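You operate a simulated robot arm through the tools that you are given. There is no shell and no other tool.

You run a simulated robot arm. Do the job below in one go: nothing can be reset, and whatever is moved stays where it is left.

Task
The shaker tripped: reset it and run it at 100 Hz, 0.5 g.
Fine: zero the level before the reset; set the frequency before starting; leave it running.

The check looks at the end state, three seconds after you hand in, the way a careful person would. Anything else that was tipped, shoved, dropped, spilled or broken makes it a failure.

Robot
A 7-joint arm with a two-finger gripper, fixed in place. Base frame: the origin is at the foot of the arm, x ahead of it, y to its left, z up; the work surface is at about z = 0.73. Readings come in m, degrees, newtons and seconds.
With the tool pointing down near the work surface it reaches from about 0.32 to 0.72 m from the base axis. Its first joint turns from -66.0 to 66.0 degrees. Payload 2.45 kg.
Tool frame: the origin (TCP) lies between the finger pads and is the grasp point; the fingertips stand 0.026 m ahead of it; z points along the fingers, y is the line along which they close. The gripper opens to 0.096 m. The gripper's body begins 0.069 m behind the TCP.
Orientation is that of the tool frame in the base frame, as a unit quaternion [x, y, z, w]. With the fingers straight down and closing along the base's y, the tool's x points along the base's -x, its y along +y and its z along -z.

Tools
- The arm moves only by the tool drive_tool. Its argument "series" is a list of rows, each an object of numbers (a shift or turn left out is 0, a gripper value left out holds the last): "fingers": the finger opening in m, from 0 to 0.096; "dx", "dy", "dz": the shift along the tool's x, y, z in m; "ax", "ay", "az": the turn, a rotation vector about the tool's x, y, z in rad. In form: [{"fingers": .., "dx": .., "dy": .., "dz": .., "ax": .., "ay": .., "az": ..}, ...]. A call has 1 to 20 rows; each row shifts and turns the commanded pose from where the row before left it, along the tool's axes as they then stand. Each row takes 0.2 s and may step no farther than 0.05 m and 8.6 degrees from the row before; otherwise, or with a gripper value out of range, the whole call is refused. Where a pose cannot be reached the arm comes as near as it can. A force on the tool above 40 N (or 10 N above the force at the start of the call, whichever is more), or a blocked arm, ends the call early, and 0.2 s more pass. Each finger halts on what it meets, pressing with about 28 N; the grip force reading is that of the motor and also rises with nothing between the fingers. The clock runs only during rows and for 0.2 s after the last one: add rows that do not move to give the fingers time. The reply holds the time, the measured pose of the TCP, the force on the tool along the base axes, the opening and the grip force, in the units named above and with some noise, with the torque about the TCP (base axes, N m) and any sound that the robot's microphone picked up, and new pictures: "show" is both (left out), scene, wrist or none.
- Cameras (640 x 400 px; columns grow to the right, rows downward): "scene" is fixed at [0.173, -0.3868, 1.4298]; the picture's right is [0.82, -0.58, 0.00], its down [-0.26, -0.37, -0.89] and it looks along [0.52, 0.73, -0.45] (base axes); focal length 318 px, centre (320, 200). "wrist" rides on the gripper at [0.082, 0.003, -0.098] in the tool frame; the picture's right is [-0.04, 1.00, 0.00], its down [-0.73, -0.03, -0.68] and it looks along [-0.68, -0.03, 0.73] (tool axes); focal length 256 px, centre (320, 200). There is no depth. A picture from a camera that has moved, and an enlarged one, comes with that camera's place and axes in the base frame and with its lens. The place of the scene camera against the robot may be out by one fixed shift of up to 0.018 m in any direction.
- zoom(camera, box): a new picture of the part [left, top, right, bottom] of that camera's present view, enlarged. The clock stands still meanwhile.
- close_job(): hands the job in; it is judged then, once.

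Nothing tells you positions but the pictures and the camera data. Unless the task says otherwise, let go and move clear before handing in.

The tools are called after "Call:" as a command line: name --argument value ..., lists and objects as JSON in quotes. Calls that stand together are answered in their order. drive_tool: Moves the arm, as the interface text tells. Its arguments: {"type":"object","properties":{"series":{"type":"array"},"show":{"type":"string","enum":["both","scene","wrist","none"]}},"required":["series"]} The other tools are called the same way: zoom (camera, box) takes an enlarged picture of a part of a camera's view; close_job () hands the job in.

At the start:

```text
time: 0.0
tcp_pos: [0.4221, 0.0261, 1.2324]
tool_rot: [-0.001, 1.0, 0.0, 0.0]
force: [0.2, -1.0, -0.2]
wrist_torque: [0.0, -0.01, 0.01]
grip_width: 0.0961
grip_force: 0.1
```

scene: 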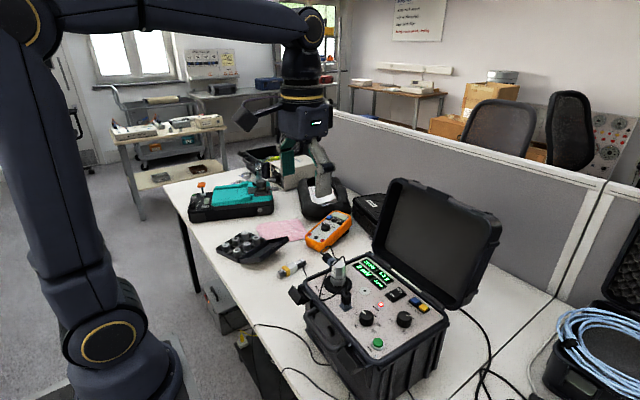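
wrist: 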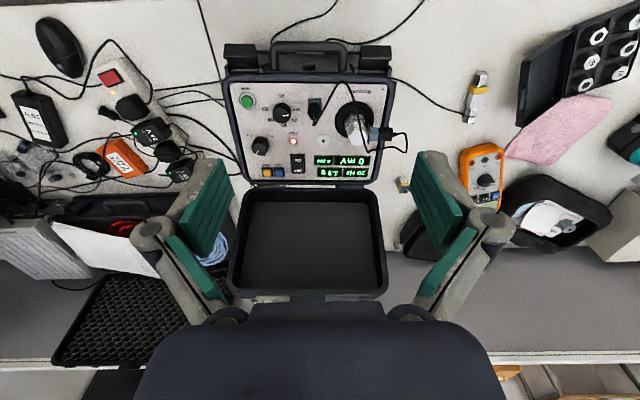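

I see a portable shaker case with its panel of knobs, buttons and displays. I'll zoom in on both views before moving.

Call:
zoom --camera "wrist" --box '[220, 70, 400, 190]'

Call:
zoom --camera "scene" --box '[290, 230, 470, 370]'

```text
3.33 times, centred on (310, 130) of wrist
camera zoom: at [0.34, 0.03, 1.3303], right [0.04, 1.0, 0.0], down [0.73, -0.03, 0.68], along [0.68, -0.03, -0.73], focal length 853 px, centre (353, 433)
```

zoom: 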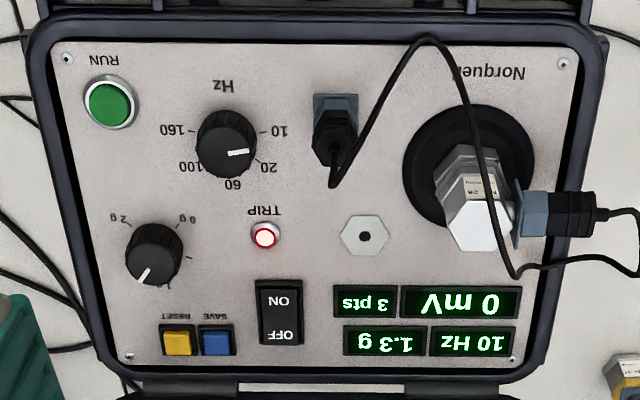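

```text
2.86 times, centred on (380, 300) of scene
camera zoom: at [0.173, -0.3868, 1.4298], right [0.82, -0.58, 0.0], down [-0.26, -0.37, -0.89], along [0.52, 0.73, -0.45], focal length 908 px, centre (149, -86)
```

zoom: 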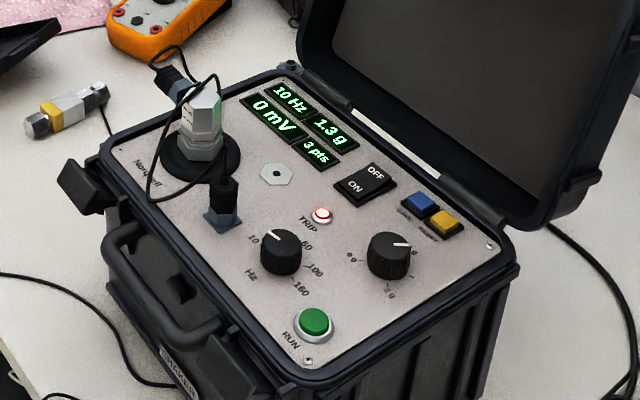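

The case's panel faces up at about z 0.885 with RUN near (0.51, -0.11), and the lid stands open beyond it. I'll lower the tool straight down for a closer view, staying above everything.

Call:
drive_tool --series '[{"dz": 0.03}, {"dz": 0.03}, {"dz": 0.03}, {"dz": 0.03}, {"dz": 0.03}, {"dz": 0.03}, {}]' --show "both"

```text
time: 1.6
tcp_pos: [0.4227, 0.0252, 1.0522]
tool_rot: [0.0, 1.0, 0.0, 0.0]
force: [-0.6, 0.4, 0.7]
wrist_torque: [-0.03, 0.02, 0.04]
grip_width: 0.0959
grip_force: 0.0
camera wrist: at [0.3413, 0.0293, 1.1499], right [0.04, 1.0, 0.0], down [0.73, -0.03, 0.68], along [0.68, -0.03, -0.73], focal length 256 px, centre (320, 200)
```

scene: 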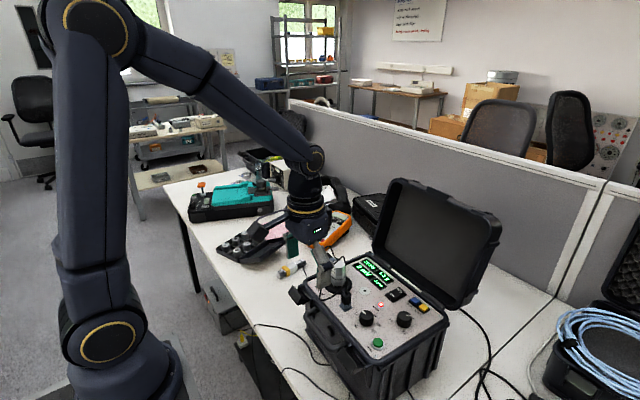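
wrist: 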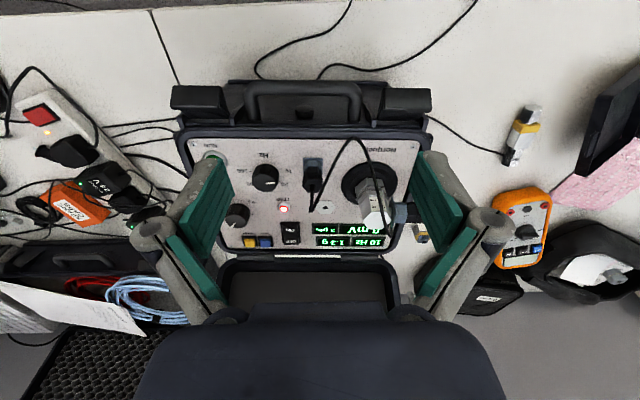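

The view is closer now, with the fingers framing the panel. I'll zoom to measure the parts.

Call:
zoom --camera "wrist" --box '[170, 130, 330, 250]'

Call:
zoom --camera "wrist" --box '[280, 120, 440, 260]'

Call:
zoom --camera "scene" --box '[340, 270, 440, 360]'

```text
3.33 times, centred on (250, 190) of wrist
camera zoom: at [0.3413, 0.0293, 1.1499], right [0.04, 1.0, 0.0], down [0.73, -0.03, 0.68], along [0.68, -0.03, -0.73], focal length 853 px, centre (553, 233)
```

zoom: 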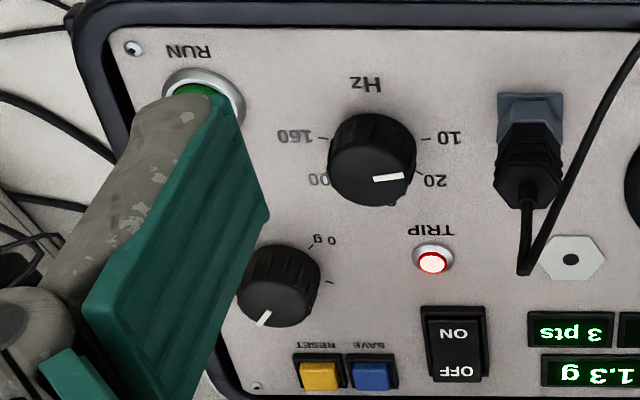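

```text
2.86 times, centred on (360, 190) of wrist
camera zoom: at [0.3413, 0.0293, 1.1499], right [0.04, 1.0, 0.0], down [0.73, -0.03, 0.68], along [0.68, -0.03, -0.73], focal length 731 px, centre (206, 229)
```

zoom: 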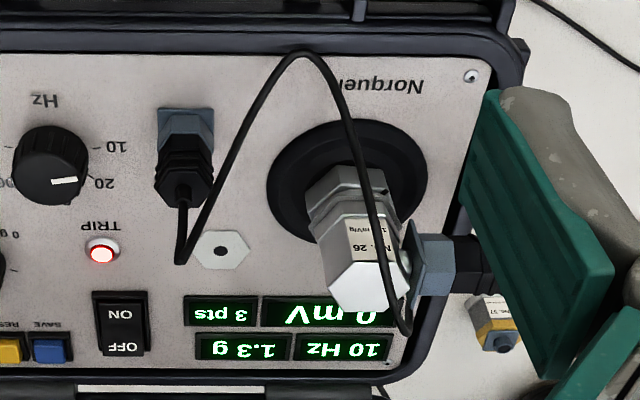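

```text
4.44 times, centred on (390, 315) of scene
camera zoom: at [0.173, -0.3868, 1.4298], right [0.82, -0.58, 0.0], down [-0.26, -0.37, -0.89], along [0.52, 0.73, -0.45], focal length 1413 px, centre (9, -311)
```

zoom: 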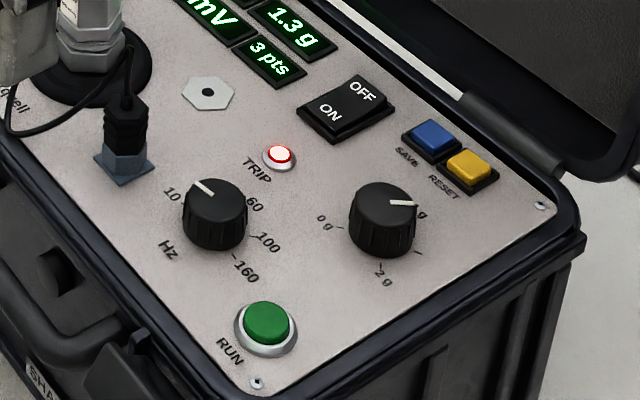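

Triangulating the two wrist views puts the panel at z ≈ 0.897, the level knob at about (0.595, -0.096) and the frequency knob at (0.529, -0.045). RUN is at (0.509, -0.102) and RESET at (0.655, -0.093). Next I'll hover above the level knob with the fingers partly closed to check alignment.

Call:
drive_tool --series '[{"fingers": 0.05, "dx": -0.0287, "dy": -0.0202}, {"dx": -0.0287, "dy": -0.0202}, {"dx": -0.0287, "dy": -0.0202}, {"dx": -0.0287, "dy": -0.0202}, {"dx": -0.0287, "dy": -0.0202}, {"dx": -0.0288, "dy": -0.0202}, {"dz": 0.02}, {"dz": 0.02}, {}, {}]'

Call:
zoom --camera "wrist" --box '[200, 100, 440, 300]'

Call:
zoom --camera "scene" --box '[320, 220, 480, 360]'

```text
time: 3.8
tcp_pos: [0.5943, -0.0952, 1.0128]
tool_rot: [0.0, 1.0, 0.0, 0.0]
force: [-0.3, -1.1, -0.3]
wrist_torque: [-0.03, -0.01, 0.0]
grip_width: 0.05
grip_force: 0.2
camera wrist: at [0.5121, -0.0913, 1.1102], right [0.04, 1.0, 0.0], down [0.73, -0.03, 0.68], along [0.68, -0.03, -0.73], focal length 256 px, centre (320, 200)
```

scene: 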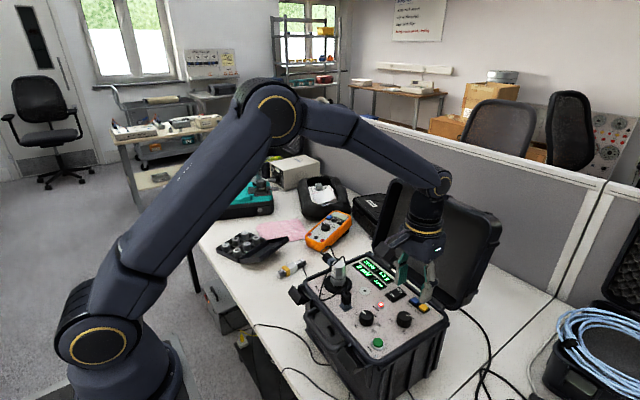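
wrist: 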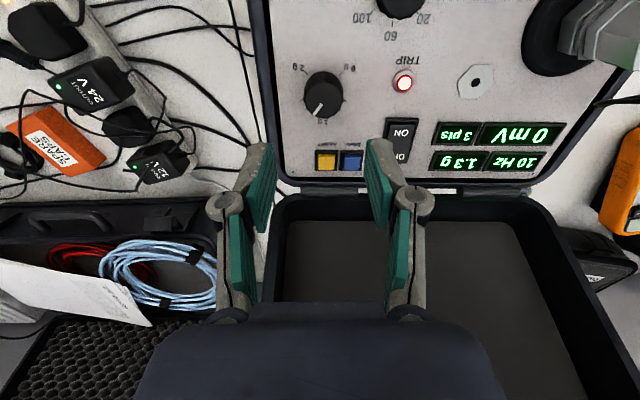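

```text
2.00 times, centred on (320, 200) of wrist
camera zoom: at [0.5121, -0.0913, 1.1102], right [0.04, 1.0, 0.0], down [0.73, -0.03, 0.68], along [0.68, -0.03, -0.73], focal length 512 px, centre (320, 200)
```

zoom: 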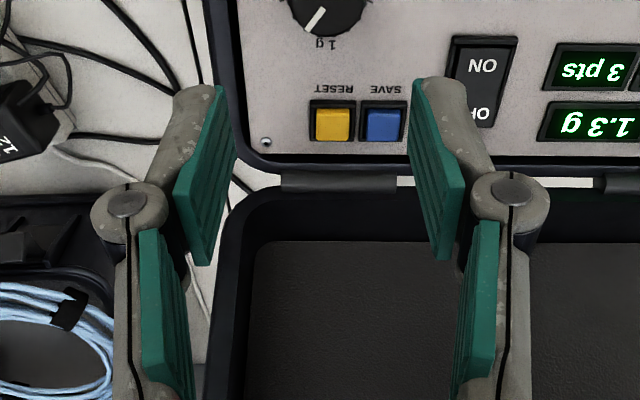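

```text
2.86 times, centred on (400, 290) of scene
camera zoom: at [0.173, -0.3868, 1.4298], right [0.82, -0.58, 0.0], down [-0.26, -0.37, -0.89], along [0.52, 0.73, -0.45], focal length 908 px, centre (91, -57)
```

zoom: 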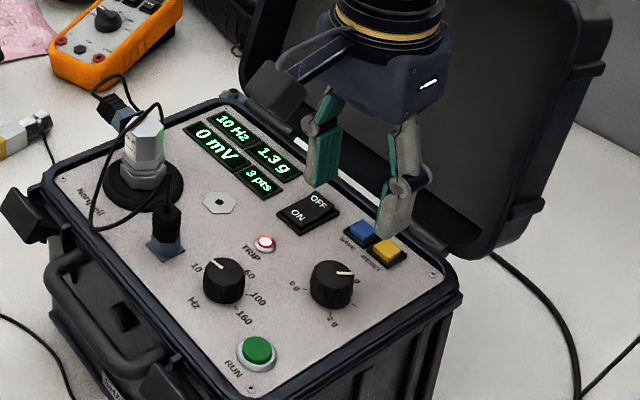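

The tool hovers above the level knob, which sits at the top of the wrist view. I'll zoom there to refine its centre and read the dial marks.

Call:
zoom --camera "wrist" --box '[260, 0, 460, 125]'

```text
3.20 times, centred on (360, 62) of wrist
camera zoom: at [0.5121, -0.0913, 1.1102], right [0.04, 1.0, 0.0], down [0.73, -0.03, 0.68], along [0.68, -0.03, -0.73], focal length 819 px, centre (192, 640)
```

zoom: 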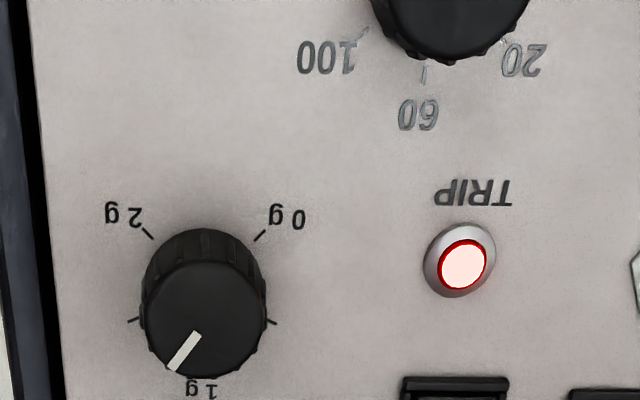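

Using the dial ticks, the level knob's centre is about (0.590, -0.092), its pointer sits at 1.3 g, and 0 g needs roughly 175° counter-clockwise. I'll centre over it and pre-rotate clockwise to get a long turning stroke.

Call:
drive_tool --series '[{"dx": 0.0043, "dy": 0.0032}, {"az": 0.13}, {"az": 0.13}, {"az": 0.13}, {"az": 0.13}, {"az": 0.13}, {"az": 0.13}, {"az": 0.13}, {"az": 0.13}, {"az": 0.13}, {"az": 0.13}, {}, {}]'

Call:
zoom --camera "scene" --box '[320, 220, 480, 360]'

```text
time: 6.6
tcp_pos: [0.5906, -0.0916, 1.0126]
tool_rot: [0.606, 0.796, 0.001, 0.0]
force: [-0.1, 0.3, -0.4]
wrist_torque: [0.01, 0.03, 0.01]
grip_width: 0.0498
grip_force: 0.1
camera wrist: at [0.5712, -0.0118, 1.1104], right [0.97, 0.23, 0.0], down [0.17, -0.71, 0.68], along [0.15, -0.66, -0.73], focal length 256 px, centre (320, 200)
```

scene: 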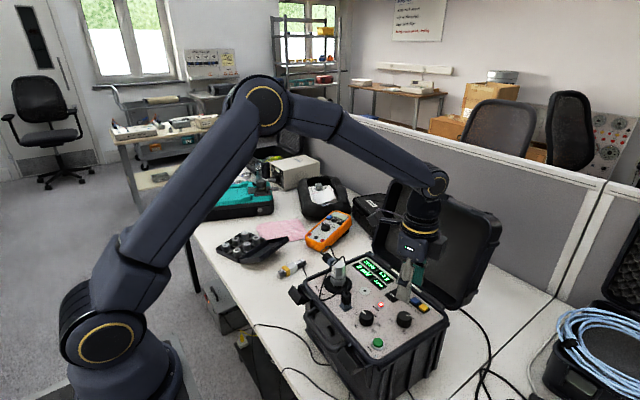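
wrist: 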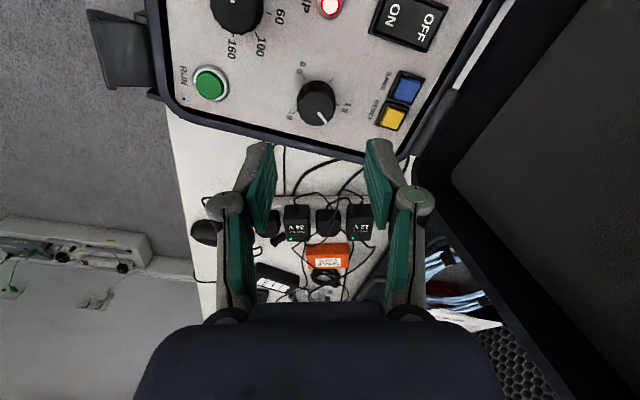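

```text
2.86 times, centred on (400, 290) of scene
camera zoom: at [0.173, -0.3868, 1.4298], right [0.82, -0.58, 0.0], down [-0.26, -0.37, -0.89], along [0.52, 0.73, -0.45], focal length 908 px, centre (91, -57)
```

zoom: 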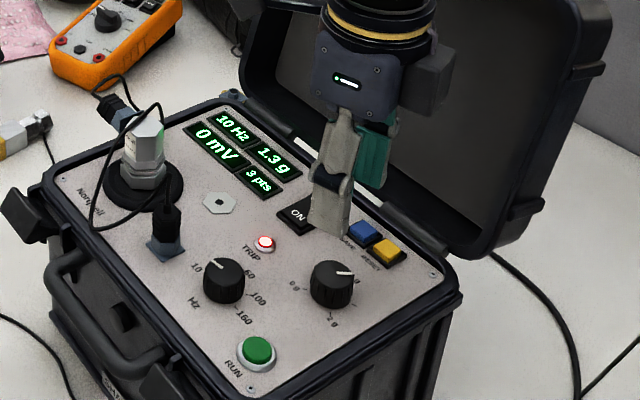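

The tool turned freely by 75°. I'll cross-check the knob centre from this side.

Call:
zoom --camera "wrist" --box '[240, 40, 400, 140]'

```text
4.00 times, centred on (320, 90) of wrist
camera zoom: at [0.5712, -0.0118, 1.1104], right [0.97, 0.23, 0.0], down [0.17, -0.71, 0.68], along [0.15, -0.66, -0.73], focal length 1024 px, centre (320, 640)
```

zoom: 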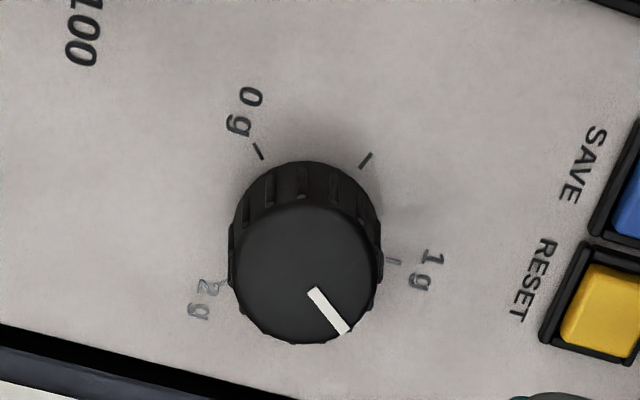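

Both views agree on a knob centre near (0.587, -0.093). I'll shift slightly and descend around the knob with fingers open.

Call:
drive_tool --series '[{"dx": -0.0006, "dy": -0.0033}, {"dz": 0.02}, {"dz": 0.02}, {"dz": 0.015}, {"dz": 0.01}, {"dz": 0.008}, {"dz": 0.0075}, {}]'

Call:
zoom --camera "scene" --box '[350, 240, 470, 350]'

Call:
zoom --camera "wrist" --box '[220, 60, 420, 220]'

```text
time: 8.4
tcp_pos: [0.5876, -0.0952, 0.9321]
tool_rot: [0.605, 0.796, 0.0, 0.0]
force: [1.3, 0.2, 0.4]
wrist_torque: [0.0, -0.03, 0.01]
grip_width: 0.0499
grip_force: 0.0
camera wrist: at [0.5678, -0.0136, 1.03], right [0.97, 0.23, 0.0], down [0.17, -0.71, 0.68], along [0.16, -0.66, -0.73], focal length 256 px, centre (320, 200)
```

scene: 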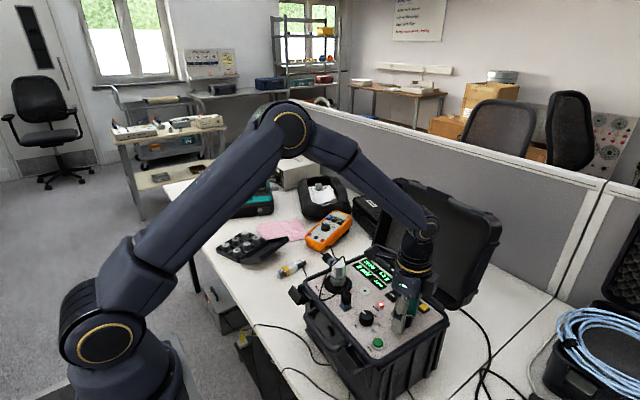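
wrist: 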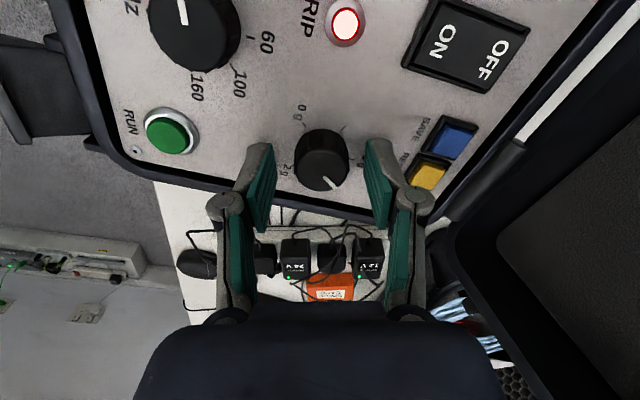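

```text
3.64 times, centred on (410, 295) of scene
camera zoom: at [0.173, -0.3868, 1.4298], right [0.82, -0.58, 0.0], down [-0.26, -0.37, -0.89], along [0.52, 0.73, -0.45], focal length 1156 px, centre (-7, -146)
```

zoom: 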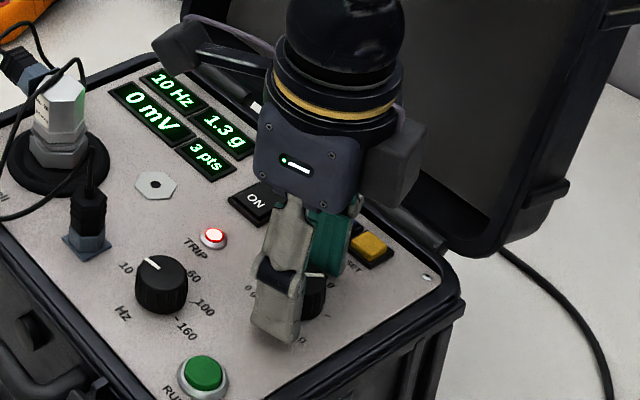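

```text
2.50 times, centred on (320, 140) of wrist
camera zoom: at [0.5678, -0.0136, 1.03], right [0.97, 0.23, 0.0], down [0.17, -0.71, 0.68], along [0.16, -0.66, -0.73], focal length 640 px, centre (320, 350)
```

zoom: 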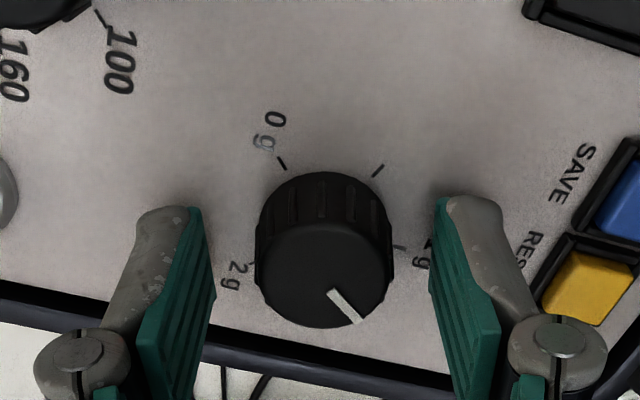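

The knob sits centred between the pads. I'll drop 3 mm more and close on it.

Call:
drive_tool --series '[{"dz": 0.003}, {"fingers": 0.028}, {}, {}, {}]' --show "wrist"

```text
time: 9.6
tcp_pos: [0.5875, -0.0937, 0.9292]
tool_rot: [0.605, 0.796, 0.001, 0.001]
force: [6.0, 0.8, -0.8]
wrist_torque: [-0.08, -0.24, -0.01]
grip_width: 0.0289
grip_force: 27.6
camera wrist: at [0.5684, -0.0133, 1.027], right [0.97, 0.23, 0.0], down [0.17, -0.71, 0.68], along [0.16, -0.66, -0.73], focal length 256 px, centre (320, 200)
```

wrist: 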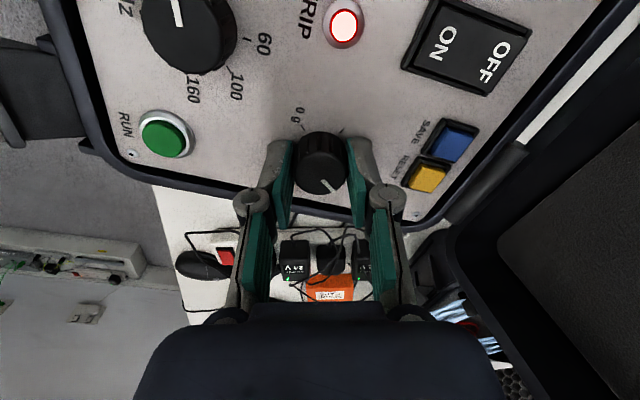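

Gripped on the knob (about 29 mm wide) with firm force. I'll turn counter-clockwise 45° first and watch the display.

Call:
drive_tool --series '[{"fingers": 0.02, "dy": 0.001}, {"az": -0.1}, {"az": -0.13}, {"az": -0.13}, {"az": -0.13}, {"az": -0.13}, {"az": -0.13}, {}]'

Call:
zoom --camera "scene" --box '[320, 220, 480, 360]'

```text
time: 11.4
tcp_pos: [0.5888, -0.0948, 0.9303]
tool_rot: [0.27, 0.963, 0.001, 0.001]
force: [1.4, -1.1, 11.5]
wrist_torque: [-0.09, -0.16, -0.01]
grip_width: 0.0289
grip_force: 28.3
camera wrist: at [0.5199, -0.0469, 1.0269], right [0.55, 0.83, 0.0], down [0.61, -0.41, 0.68], along [0.57, -0.38, -0.73], focal length 256 px, centre (320, 200)
```

scene: 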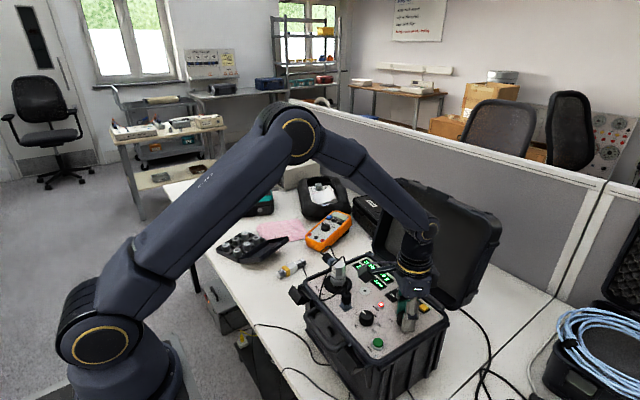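
wrist: 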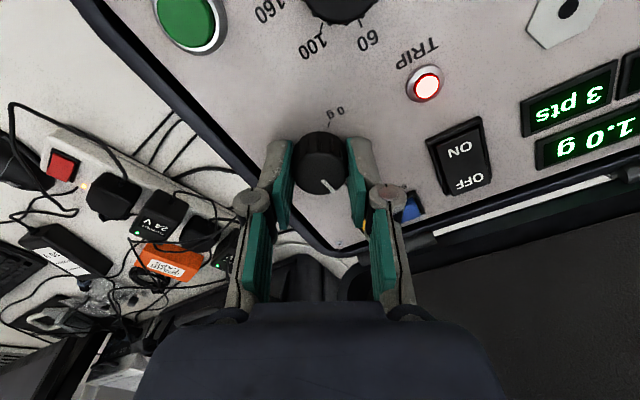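

```text
2.86 times, centred on (400, 290) of scene
camera zoom: at [0.1728, -0.3868, 1.4298], right [0.82, -0.58, 0.0], down [-0.26, -0.37, -0.89], along [0.52, 0.73, -0.45], focal length 908 px, centre (91, -57)
```

zoom: 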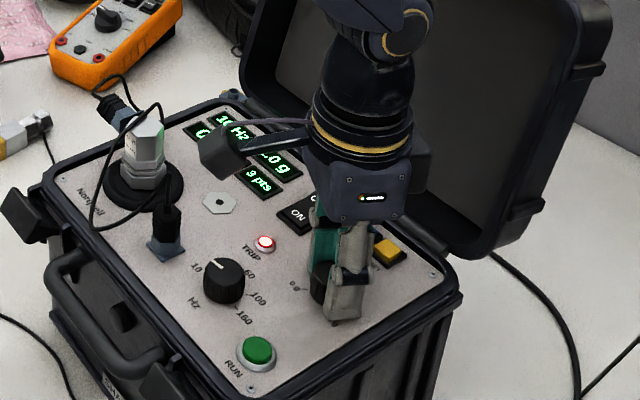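

The display dropped to 1.0 g, so the knob follows the tool. I'll lift 1.5 mm to relieve the vertical force and keep turning.

Call:
drive_tool --series '[{"dz": -0.0015}, {"az": -0.13}, {"az": -0.13}, {"az": -0.13}, {"az": -0.13}, {"az": -0.13}, {"az": -0.13}, {"az": -0.13}, {"az": -0.13}, {"az": -0.13}, {"az": -0.13}, {}]'

Call:
zoom --camera "scene" --box '[320, 220, 480, 360]'

```text
time: 14.0
tcp_pos: [0.5881, -0.0912, 0.9303]
tool_rot: [-0.368, 0.93, 0.001, 0.0]
force: [3.6, 14.7, 0.4]
wrist_torque: [0.19, 0.08, -0.01]
grip_width: 0.029
grip_force: 27.7
camera wrist: at [0.5258, -0.1447, 1.0281], right [-0.65, 0.76, 0.0], down [0.56, 0.48, 0.68], along [0.51, 0.45, -0.73], focal length 256 px, centre (320, 200)
```

scene: 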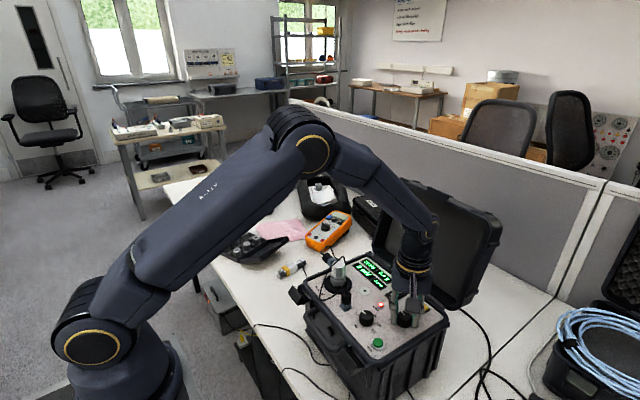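
wrist: 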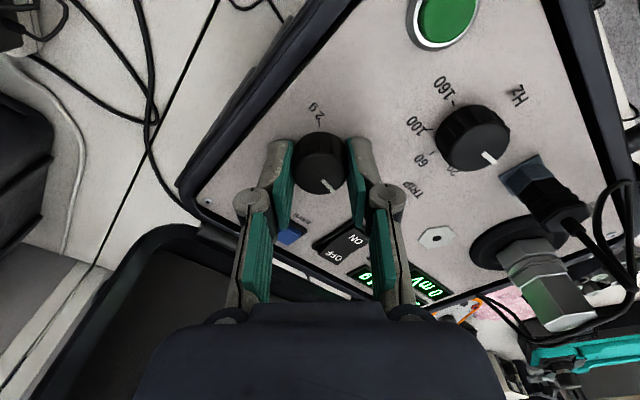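

```text
2.86 times, centred on (400, 290) of scene
camera zoom: at [0.1733, -0.3864, 1.4299], right [0.82, -0.58, 0.0], down [-0.26, -0.37, -0.89], along [0.52, 0.73, -0.45], focal length 908 px, centre (91, -57)
```

zoom: 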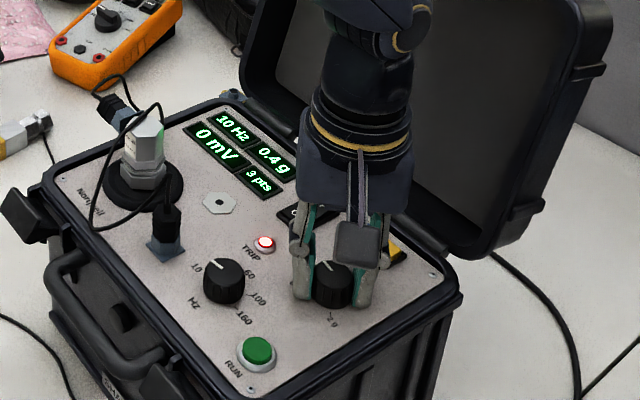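

Level reads 0.4 g. I'll re-centre slightly to relieve the side force and continue to near zero.

Call:
drive_tool --series '[{"dx": -0.0021, "dy": 0.0014}, {"az": -0.13}, {"az": -0.13}, {"az": -0.13}, {"az": -0.13}, {"az": -0.13}, {"az": -0.13}, {"az": -0.1}, {}]'

Call:
zoom --camera "scene" --box '[320, 220, 480, 360]'

```text
time: 16.0
tcp_pos: [0.5887, -0.092, 0.9304]
tool_rot: [0.729, -0.685, -0.001, 0.002]
force: [-18.0, -1.9, -0.2]
wrist_torque: [-0.66, 0.34, -0.05]
grip_width: 0.0288
grip_force: 28.1
camera wrist: at [0.5891, -0.1724, 1.0283], right [-1.0, -0.02, 0.0], down [-0.01, 0.73, 0.68], along [-0.02, 0.68, -0.73], focal length 256 px, centre (320, 200)
```

scene: 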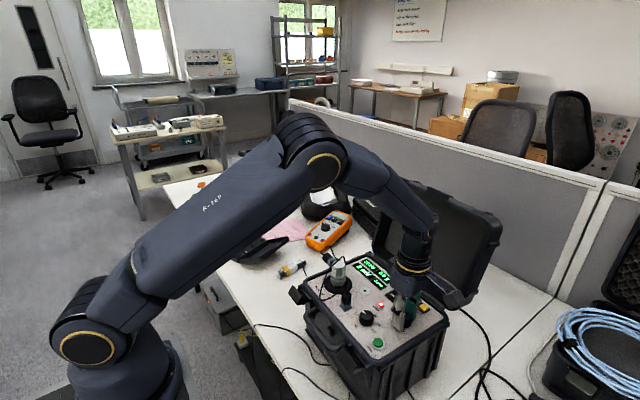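
wrist: 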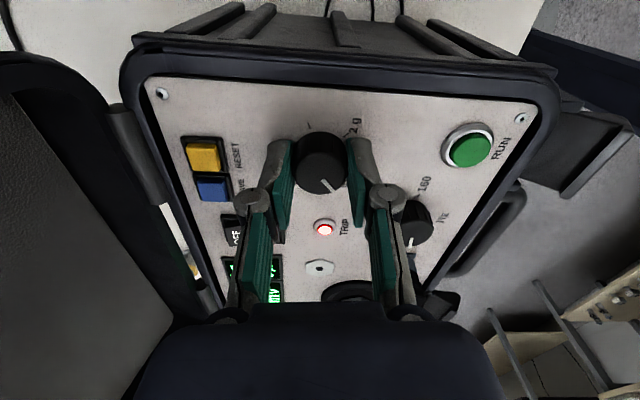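

```text
2.86 times, centred on (400, 290) of scene
camera zoom: at [0.1726, -0.3869, 1.4298], right [0.82, -0.58, 0.0], down [-0.26, -0.37, -0.89], along [0.52, 0.73, -0.45], focal length 908 px, centre (91, -57)
```

zoom: 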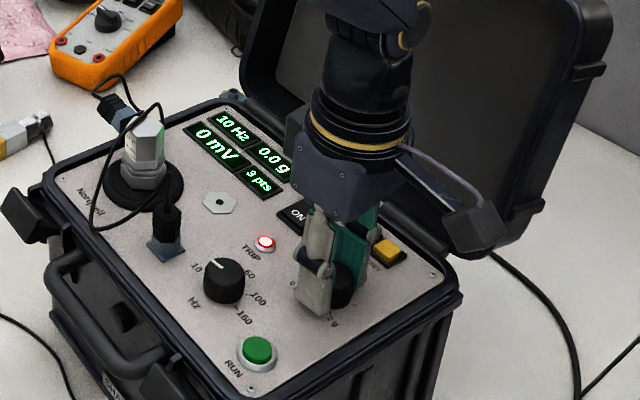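

The level shows 0.0 g. I'll relieve the side force, nudge a few more degrees toward the stop, then open.

Call:
drive_tool --series '[{"dy": 0.002}, {"az": -0.06}, {}]' --show "none"

Call:
zoom --camera "scene" --box '[350, 240, 430, 310]'

```text
time: 16.8
tcp_pos: [0.5871, -0.0909, 0.9304]
tool_rot: [0.748, -0.664, 0.001, -0.001]
force: [-5.5, -8.6, -0.6]
wrist_torque: [0.17, 0.03, -0.01]
grip_width: 0.0288
grip_force: 28.3
```

```text
5.71 times, centred on (390, 275) of scene
camera zoom: at [0.173, -0.3871, 1.4297], right [0.82, -0.58, 0.0], down [-0.26, -0.37, -0.89], along [0.52, 0.73, -0.45], focal length 1816 px, centre (-80, -229)
```

zoom: 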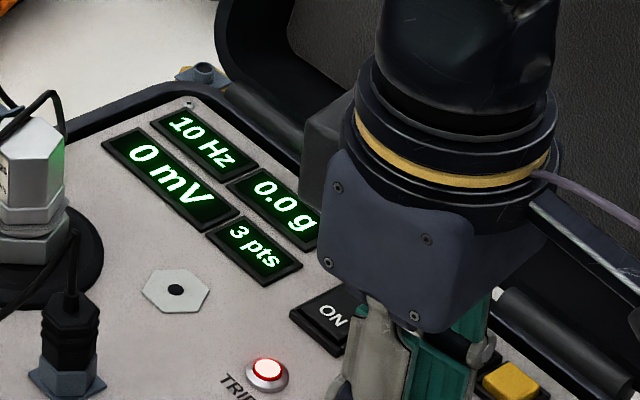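

Level is fully at zero. I'll open, lift away, rotate back to the neutral orientation, and close the fingers to use them as a pusher.

Call:
drive_tool --series '[{"fingers": 0.05}, {}, {}, {"dz": -0.02}, {"dz": -0.03}, {"dz": -0.03}, {}]' --show "none"

Call:
drive_tool --series '[{"fingers": 0.0, "az": 0.13}, {"az": 0.13}, {"az": 0.13}, {"az": 0.13}, {"az": 0.13}, {"az": 0.13}, {"az": 0.13}, {"az": 0.13}, {"az": 0.13}, {"az": 0.13}, {"az": 0.13}, {"az": 0.13}, {"az": 0.13}, {}, {}]'

Call:
zoom --camera "wrist" --box '[220, 20, 420, 180]'

```text
time: 18.4
tcp_pos: [0.5878, -0.0904, 1.0113]
tool_rot: [0.748, -0.663, 0.0, -0.001]
force: [-0.4, -1.0, 0.1]
wrist_torque: [-0.02, -0.01, 0.0]
grip_width: 0.0505
grip_force: 0.1
```

```text
time: 21.6
tcp_pos: [0.5863, -0.091, 1.0098]
tool_rot: [0.0, 1.0, -0.001, -0.001]
force: [-1.0, -0.3, 0.5]
wrist_torque: [-0.01, -0.01, -0.01]
grip_width: 0.0
grip_force: 27.9
camera wrist: at [0.5045, -0.0866, 1.1082], right [0.04, 1.0, 0.0], down [0.73, -0.03, 0.68], along [0.68, -0.03, -0.73], focal length 256 px, centre (320, 200)
```

scene: 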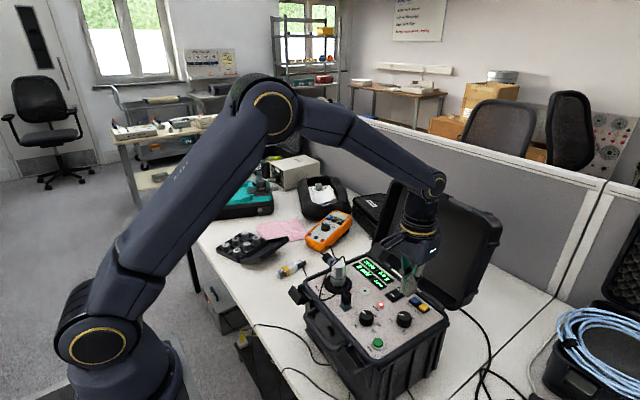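
wrist: 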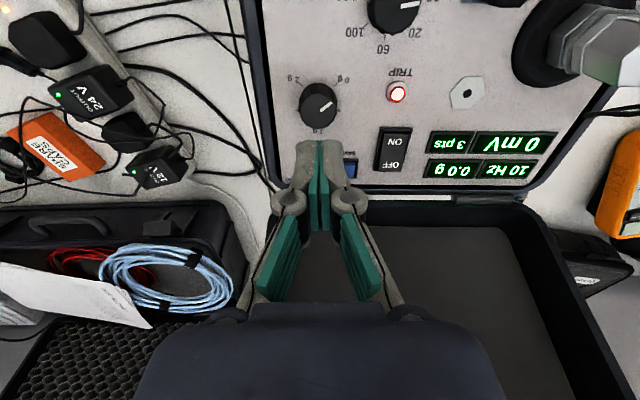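

```text
2.50 times, centred on (320, 100) of wrist
camera zoom: at [0.5045, -0.0866, 1.1082], right [0.04, 1.0, 0.0], down [0.73, -0.03, 0.68], along [0.68, -0.03, -0.73], focal length 640 px, centre (320, 450)
```

zoom: 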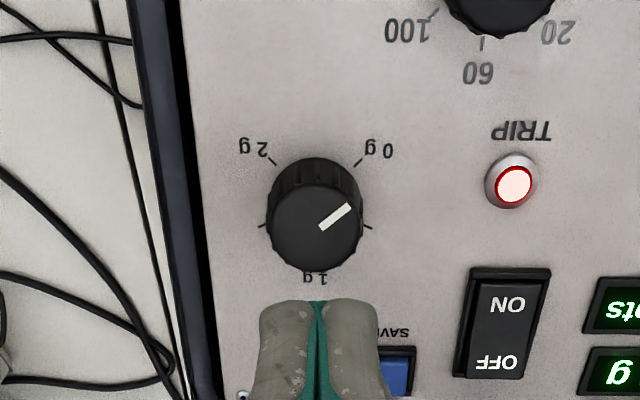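

The level pointer now sits at 0 g. Next I'll move the closed fingers over the yellow RESET button, biased slightly away from SAVE, and hover just above it.

Call:
drive_tool --series '[{"dx": -0.0324, "dy": -0.003}, {"dx": -0.0323, "dy": -0.003}, {"dz": 0.02}, {"dz": 0.02}, {"dz": 0.012}, {}, {}]'

Call:
zoom --camera "wrist" --box '[240, 80, 400, 200]'

Call:
zoom --camera "scene" --box '[370, 240, 470, 330]'

```text
time: 23.2
tcp_pos: [0.6518, -0.0967, 0.9593]
tool_rot: [0.0, 1.0, 0.0, 0.0]
force: [-0.9, -0.2, 0.4]
wrist_torque: [-0.03, -0.01, 0.02]
grip_width: 0.0
grip_force: 28.4
camera wrist: at [0.5695, -0.093, 1.0562], right [0.04, 1.0, 0.0], down [0.73, -0.03, 0.68], along [0.68, -0.03, -0.73], focal length 256 px, centre (320, 200)
```

scene: 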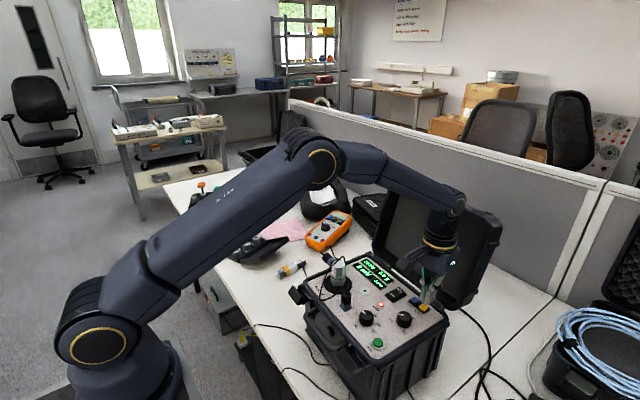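
wrist: 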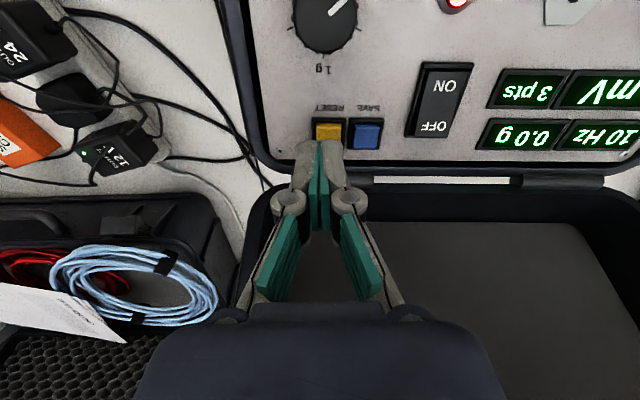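

```text
3.33 times, centred on (320, 140) of wrist
camera zoom: at [0.5695, -0.093, 1.0562], right [0.04, 1.0, 0.0], down [0.73, -0.03, 0.68], along [0.68, -0.03, -0.73], focal length 853 px, centre (320, 400)
```

zoom: 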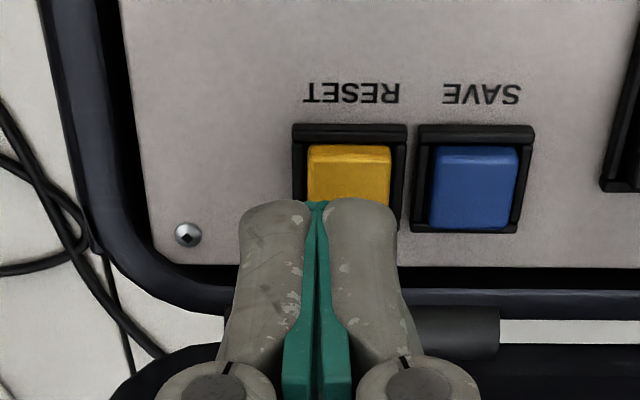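

```text
4.44 times, centred on (420, 285) of scene
camera zoom: at [0.173, -0.3868, 1.4298], right [0.82, -0.58, 0.0], down [-0.26, -0.37, -0.89], along [0.52, 0.73, -0.45], focal length 1413 px, centre (-124, -178)
```

zoom: 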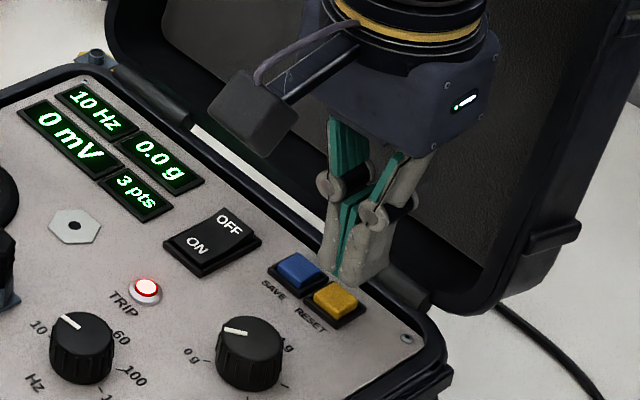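

The fingertips hover just over RESET (about 0.653, -0.091), clear of SAVE. I'll press down gently.

Call:
drive_tool --series '[{"dx": -0.001, "dz": 0.01}, {"dz": 0.008}, {"dz": 0.002}, {"dz": 0.002}, {"dz": 0.002}, {"dz": 0.002}, {}]' --show "scene"

Call:
zoom --camera "scene" --box '[350, 240, 450, 330]'

```text
time: 24.8
tcp_pos: [0.6531, -0.097, 0.9321]
tool_rot: [0.0, 1.0, 0.0, 0.001]
force: [0.1, -0.4, 1.6]
wrist_torque: [0.02, 0.01, -0.02]
grip_width: 0.0061
grip_force: 28.1
heard: click
```

scene: 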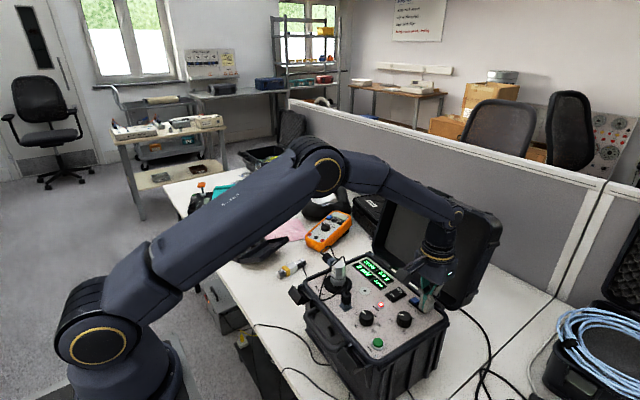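

```text
4.44 times, centred on (400, 285) of scene
camera zoom: at [0.1729, -0.3868, 1.4298], right [0.82, -0.58, 0.0], down [-0.26, -0.37, -0.89], along [0.52, 0.73, -0.45], focal length 1413 px, centre (-36, -178)
```

zoom: 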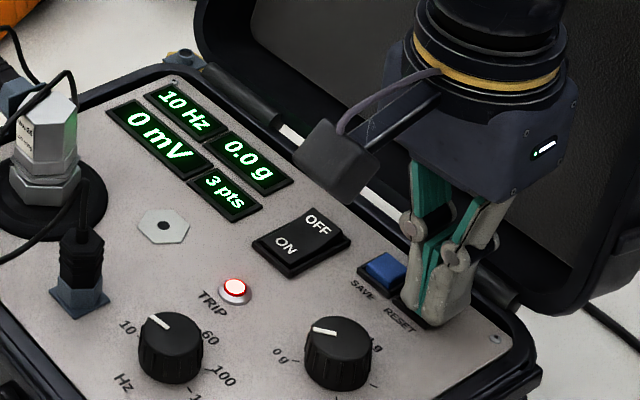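

I heard a click with light force. I'll lift and see whether the TRIP lamp goes out.

Call:
drive_tool --series '[{"dz": -0.01}, {"dz": -0.02}, {"dz": -0.02}, {}]' --show "both"

Call:
zoom --camera "scene" --box '[350, 240, 450, 330]'

Call:
zoom --camera "wrist" --box '[240, 0, 640, 200]'

```text
time: 25.8
tcp_pos: [0.6524, -0.098, 0.9825]
tool_rot: [0.0, 1.0, -0.001, 0.001]
force: [-0.4, -0.4, -0.7]
wrist_torque: [0.03, 0.02, 0.02]
grip_width: 0.0
grip_force: 28.0
camera wrist: at [0.5701, -0.0928, 1.0802], right [0.04, 1.0, 0.0], down [0.73, -0.03, 0.68], along [0.68, -0.03, -0.73], focal length 256 px, centre (320, 200)
```

scene: 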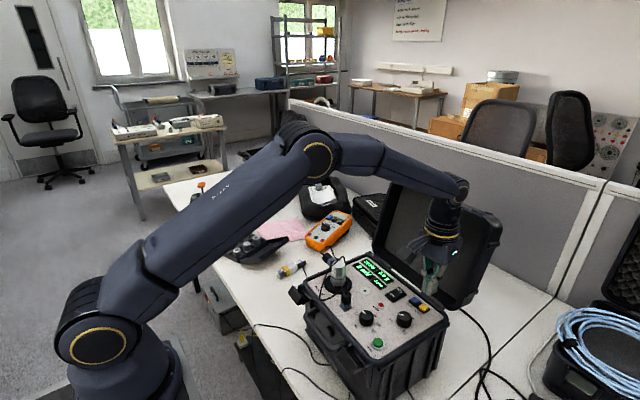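
wrist: 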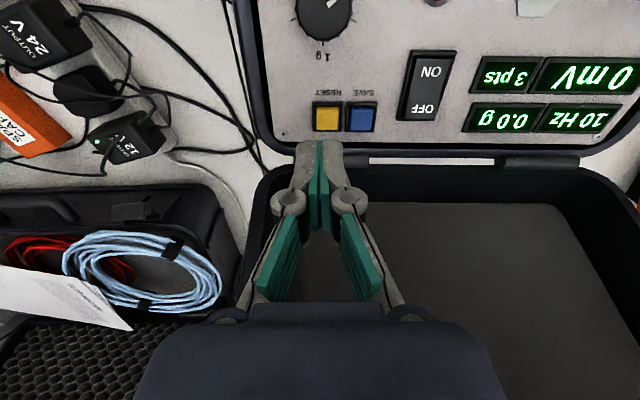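

```text
4.44 times, centred on (400, 285) of scene
camera zoom: at [0.1729, -0.3868, 1.4298], right [0.82, -0.58, 0.0], down [-0.26, -0.37, -0.89], along [0.52, 0.73, -0.45], focal length 1413 px, centre (-36, -178)
```

zoom: 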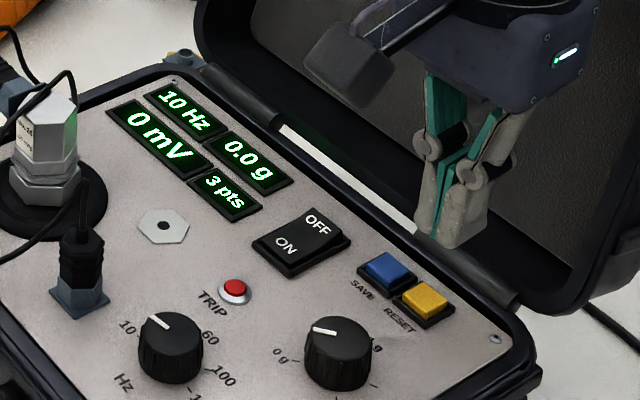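

```text
1.60 times, centred on (440, 100) of wrist
camera zoom: at [0.5701, -0.0928, 1.0802], right [0.04, 1.0, 0.0], down [0.73, -0.03, 0.68], along [0.68, -0.03, -0.73], focal length 410 px, centre (128, 360)
```

zoom: 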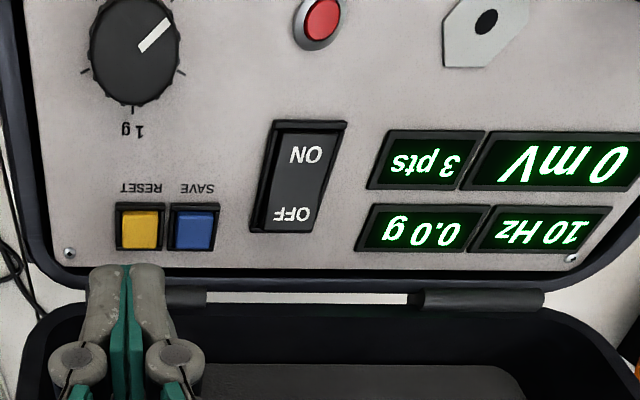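

The TRIP lamp is off after RESET, and still 3 pts with 0.0 g. Next I'll lift and move over the frequency knob with fingers closed to measure its dial.

Call:
drive_tool --series '[{"dz": -0.025}, {"dz": -0.025}, {"dx": 0.0257, "dy": 0.0112}, {"dx": 0.0257, "dy": 0.0112}, {"dx": 0.0257, "dy": 0.0112}, {"dx": 0.0257, "dy": 0.0112}, {"dx": 0.0256, "dy": 0.0112}, {}, {}]'

Call:
zoom --camera "wrist" --box '[220, 20, 420, 150]'

```text
time: 27.8
tcp_pos: [0.5246, -0.0418, 1.0334]
tool_rot: [0.0, 1.0, 0.0, 0.001]
force: [-0.4, 0.4, -0.6]
wrist_torque: [-0.02, -0.02, -0.05]
grip_width: 0.0
grip_force: 28.4
camera wrist: at [0.4418, -0.0366, 1.1305], right [0.04, 1.0, 0.0], down [0.73, -0.03, 0.68], along [0.68, -0.03, -0.73], focal length 256 px, centre (320, 200)
```

scene: 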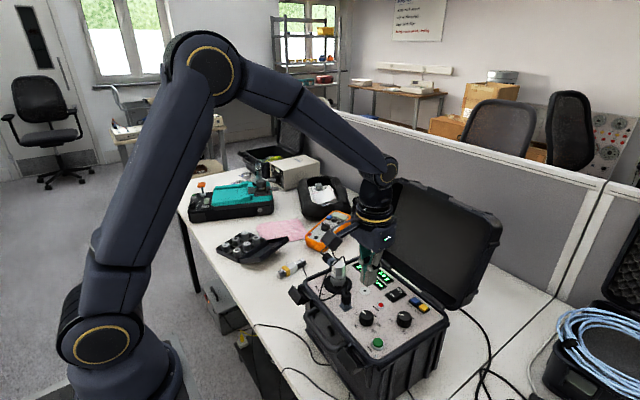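
wrist: 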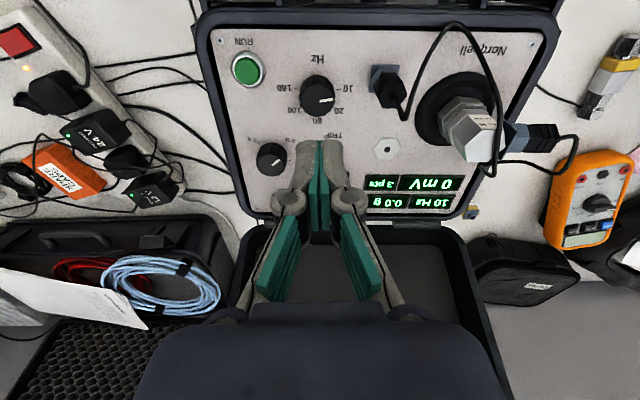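

```text
3.08 times, centred on (320, 85) of wrist
camera zoom: at [0.4418, -0.0366, 1.1305], right [0.04, 1.0, 0.0], down [0.73, -0.03, 0.68], along [0.68, -0.03, -0.73], focal length 788 px, centre (320, 554)
```

zoom: 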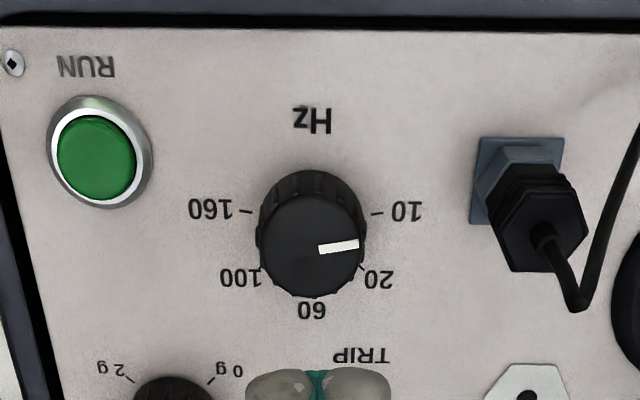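

The frequency dial's centre is about (0.5265, -0.043). 10 Hz sits near -100° and 100 Hz near +50°, so it needs about 150° clockwise. I'll rotate so the fingers close along x, away from the connector plug, and open them.

Call:
drive_tool --series '[{"dx": -0.002, "dy": -0.001}, {"az": -0.13}, {"az": -0.13}, {"az": -0.13}, {"az": -0.13}, {"az": -0.13}, {"az": -0.13}, {"az": -0.13}, {"az": -0.13}, {"az": -0.13}, {"az": -0.13}, {"az": -0.13}, {"az": -0.13}, {"az": -0.13}, {"az": -0.13}, {"fingers": 0.05}, {}, {}, {}]'

Call:
zoom --camera "wrist" --box '[220, 20, 420, 150]'

Call:
zoom --camera "scene" --box '[300, 220, 460, 360]'

```text
time: 31.8
tcp_pos: [0.527, -0.0419, 1.0336]
tool_rot: [0.789, -0.614, 0.0, -0.001]
force: [-1.6, 0.6, -0.5]
wrist_torque: [-0.02, -0.03, -0.01]
grip_width: 0.0502
grip_force: 0.1
camera wrist: at [0.5426, -0.1209, 1.1304], right [-0.98, -0.21, 0.0], down [-0.15, 0.72, 0.68], along [-0.14, 0.66, -0.73], focal length 256 px, centre (320, 200)
```

scene: 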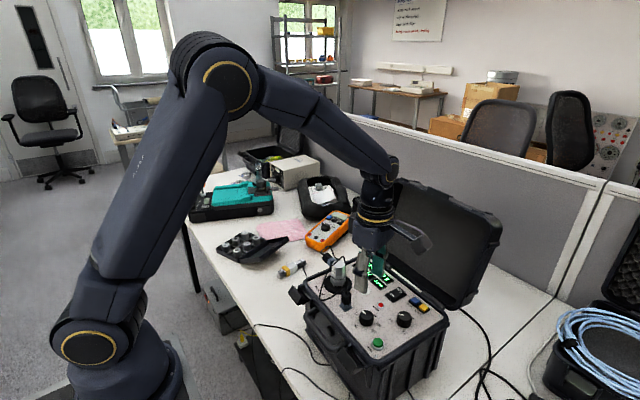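
wrist: 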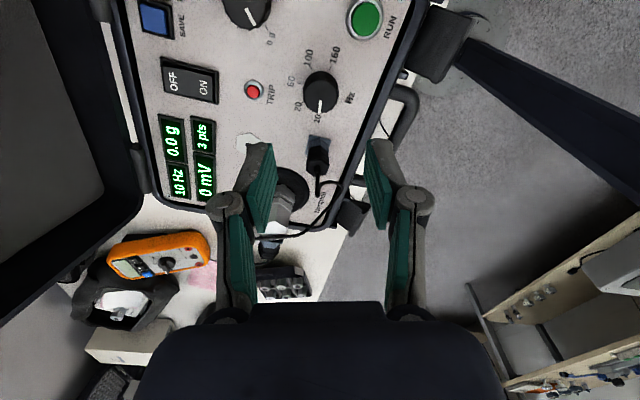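

```text
3.08 times, centred on (320, 85) of wrist
camera zoom: at [0.5426, -0.1209, 1.1304], right [-0.98, -0.21, 0.0], down [-0.15, 0.72, 0.68], along [-0.14, 0.66, -0.73], focal length 788 px, centre (320, 554)
```

zoom: 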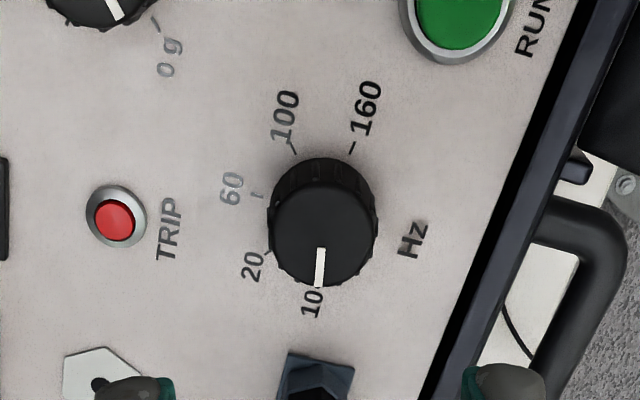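

```text
2.86 times, centred on (380, 290) of scene
camera zoom: at [0.173, -0.3868, 1.4298], right [0.82, -0.58, 0.0], down [-0.26, -0.37, -0.89], along [0.52, 0.73, -0.45], focal length 908 px, centre (149, -57)
```

zoom: 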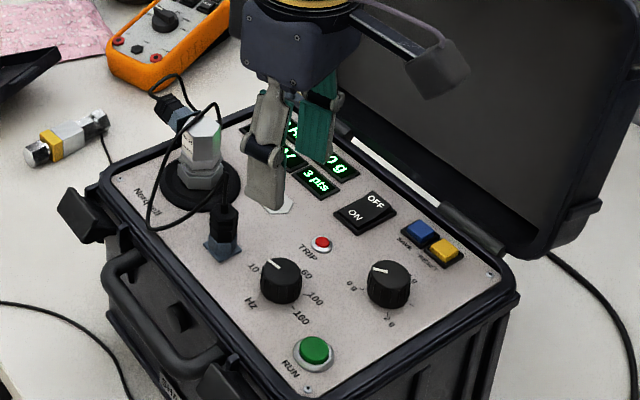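

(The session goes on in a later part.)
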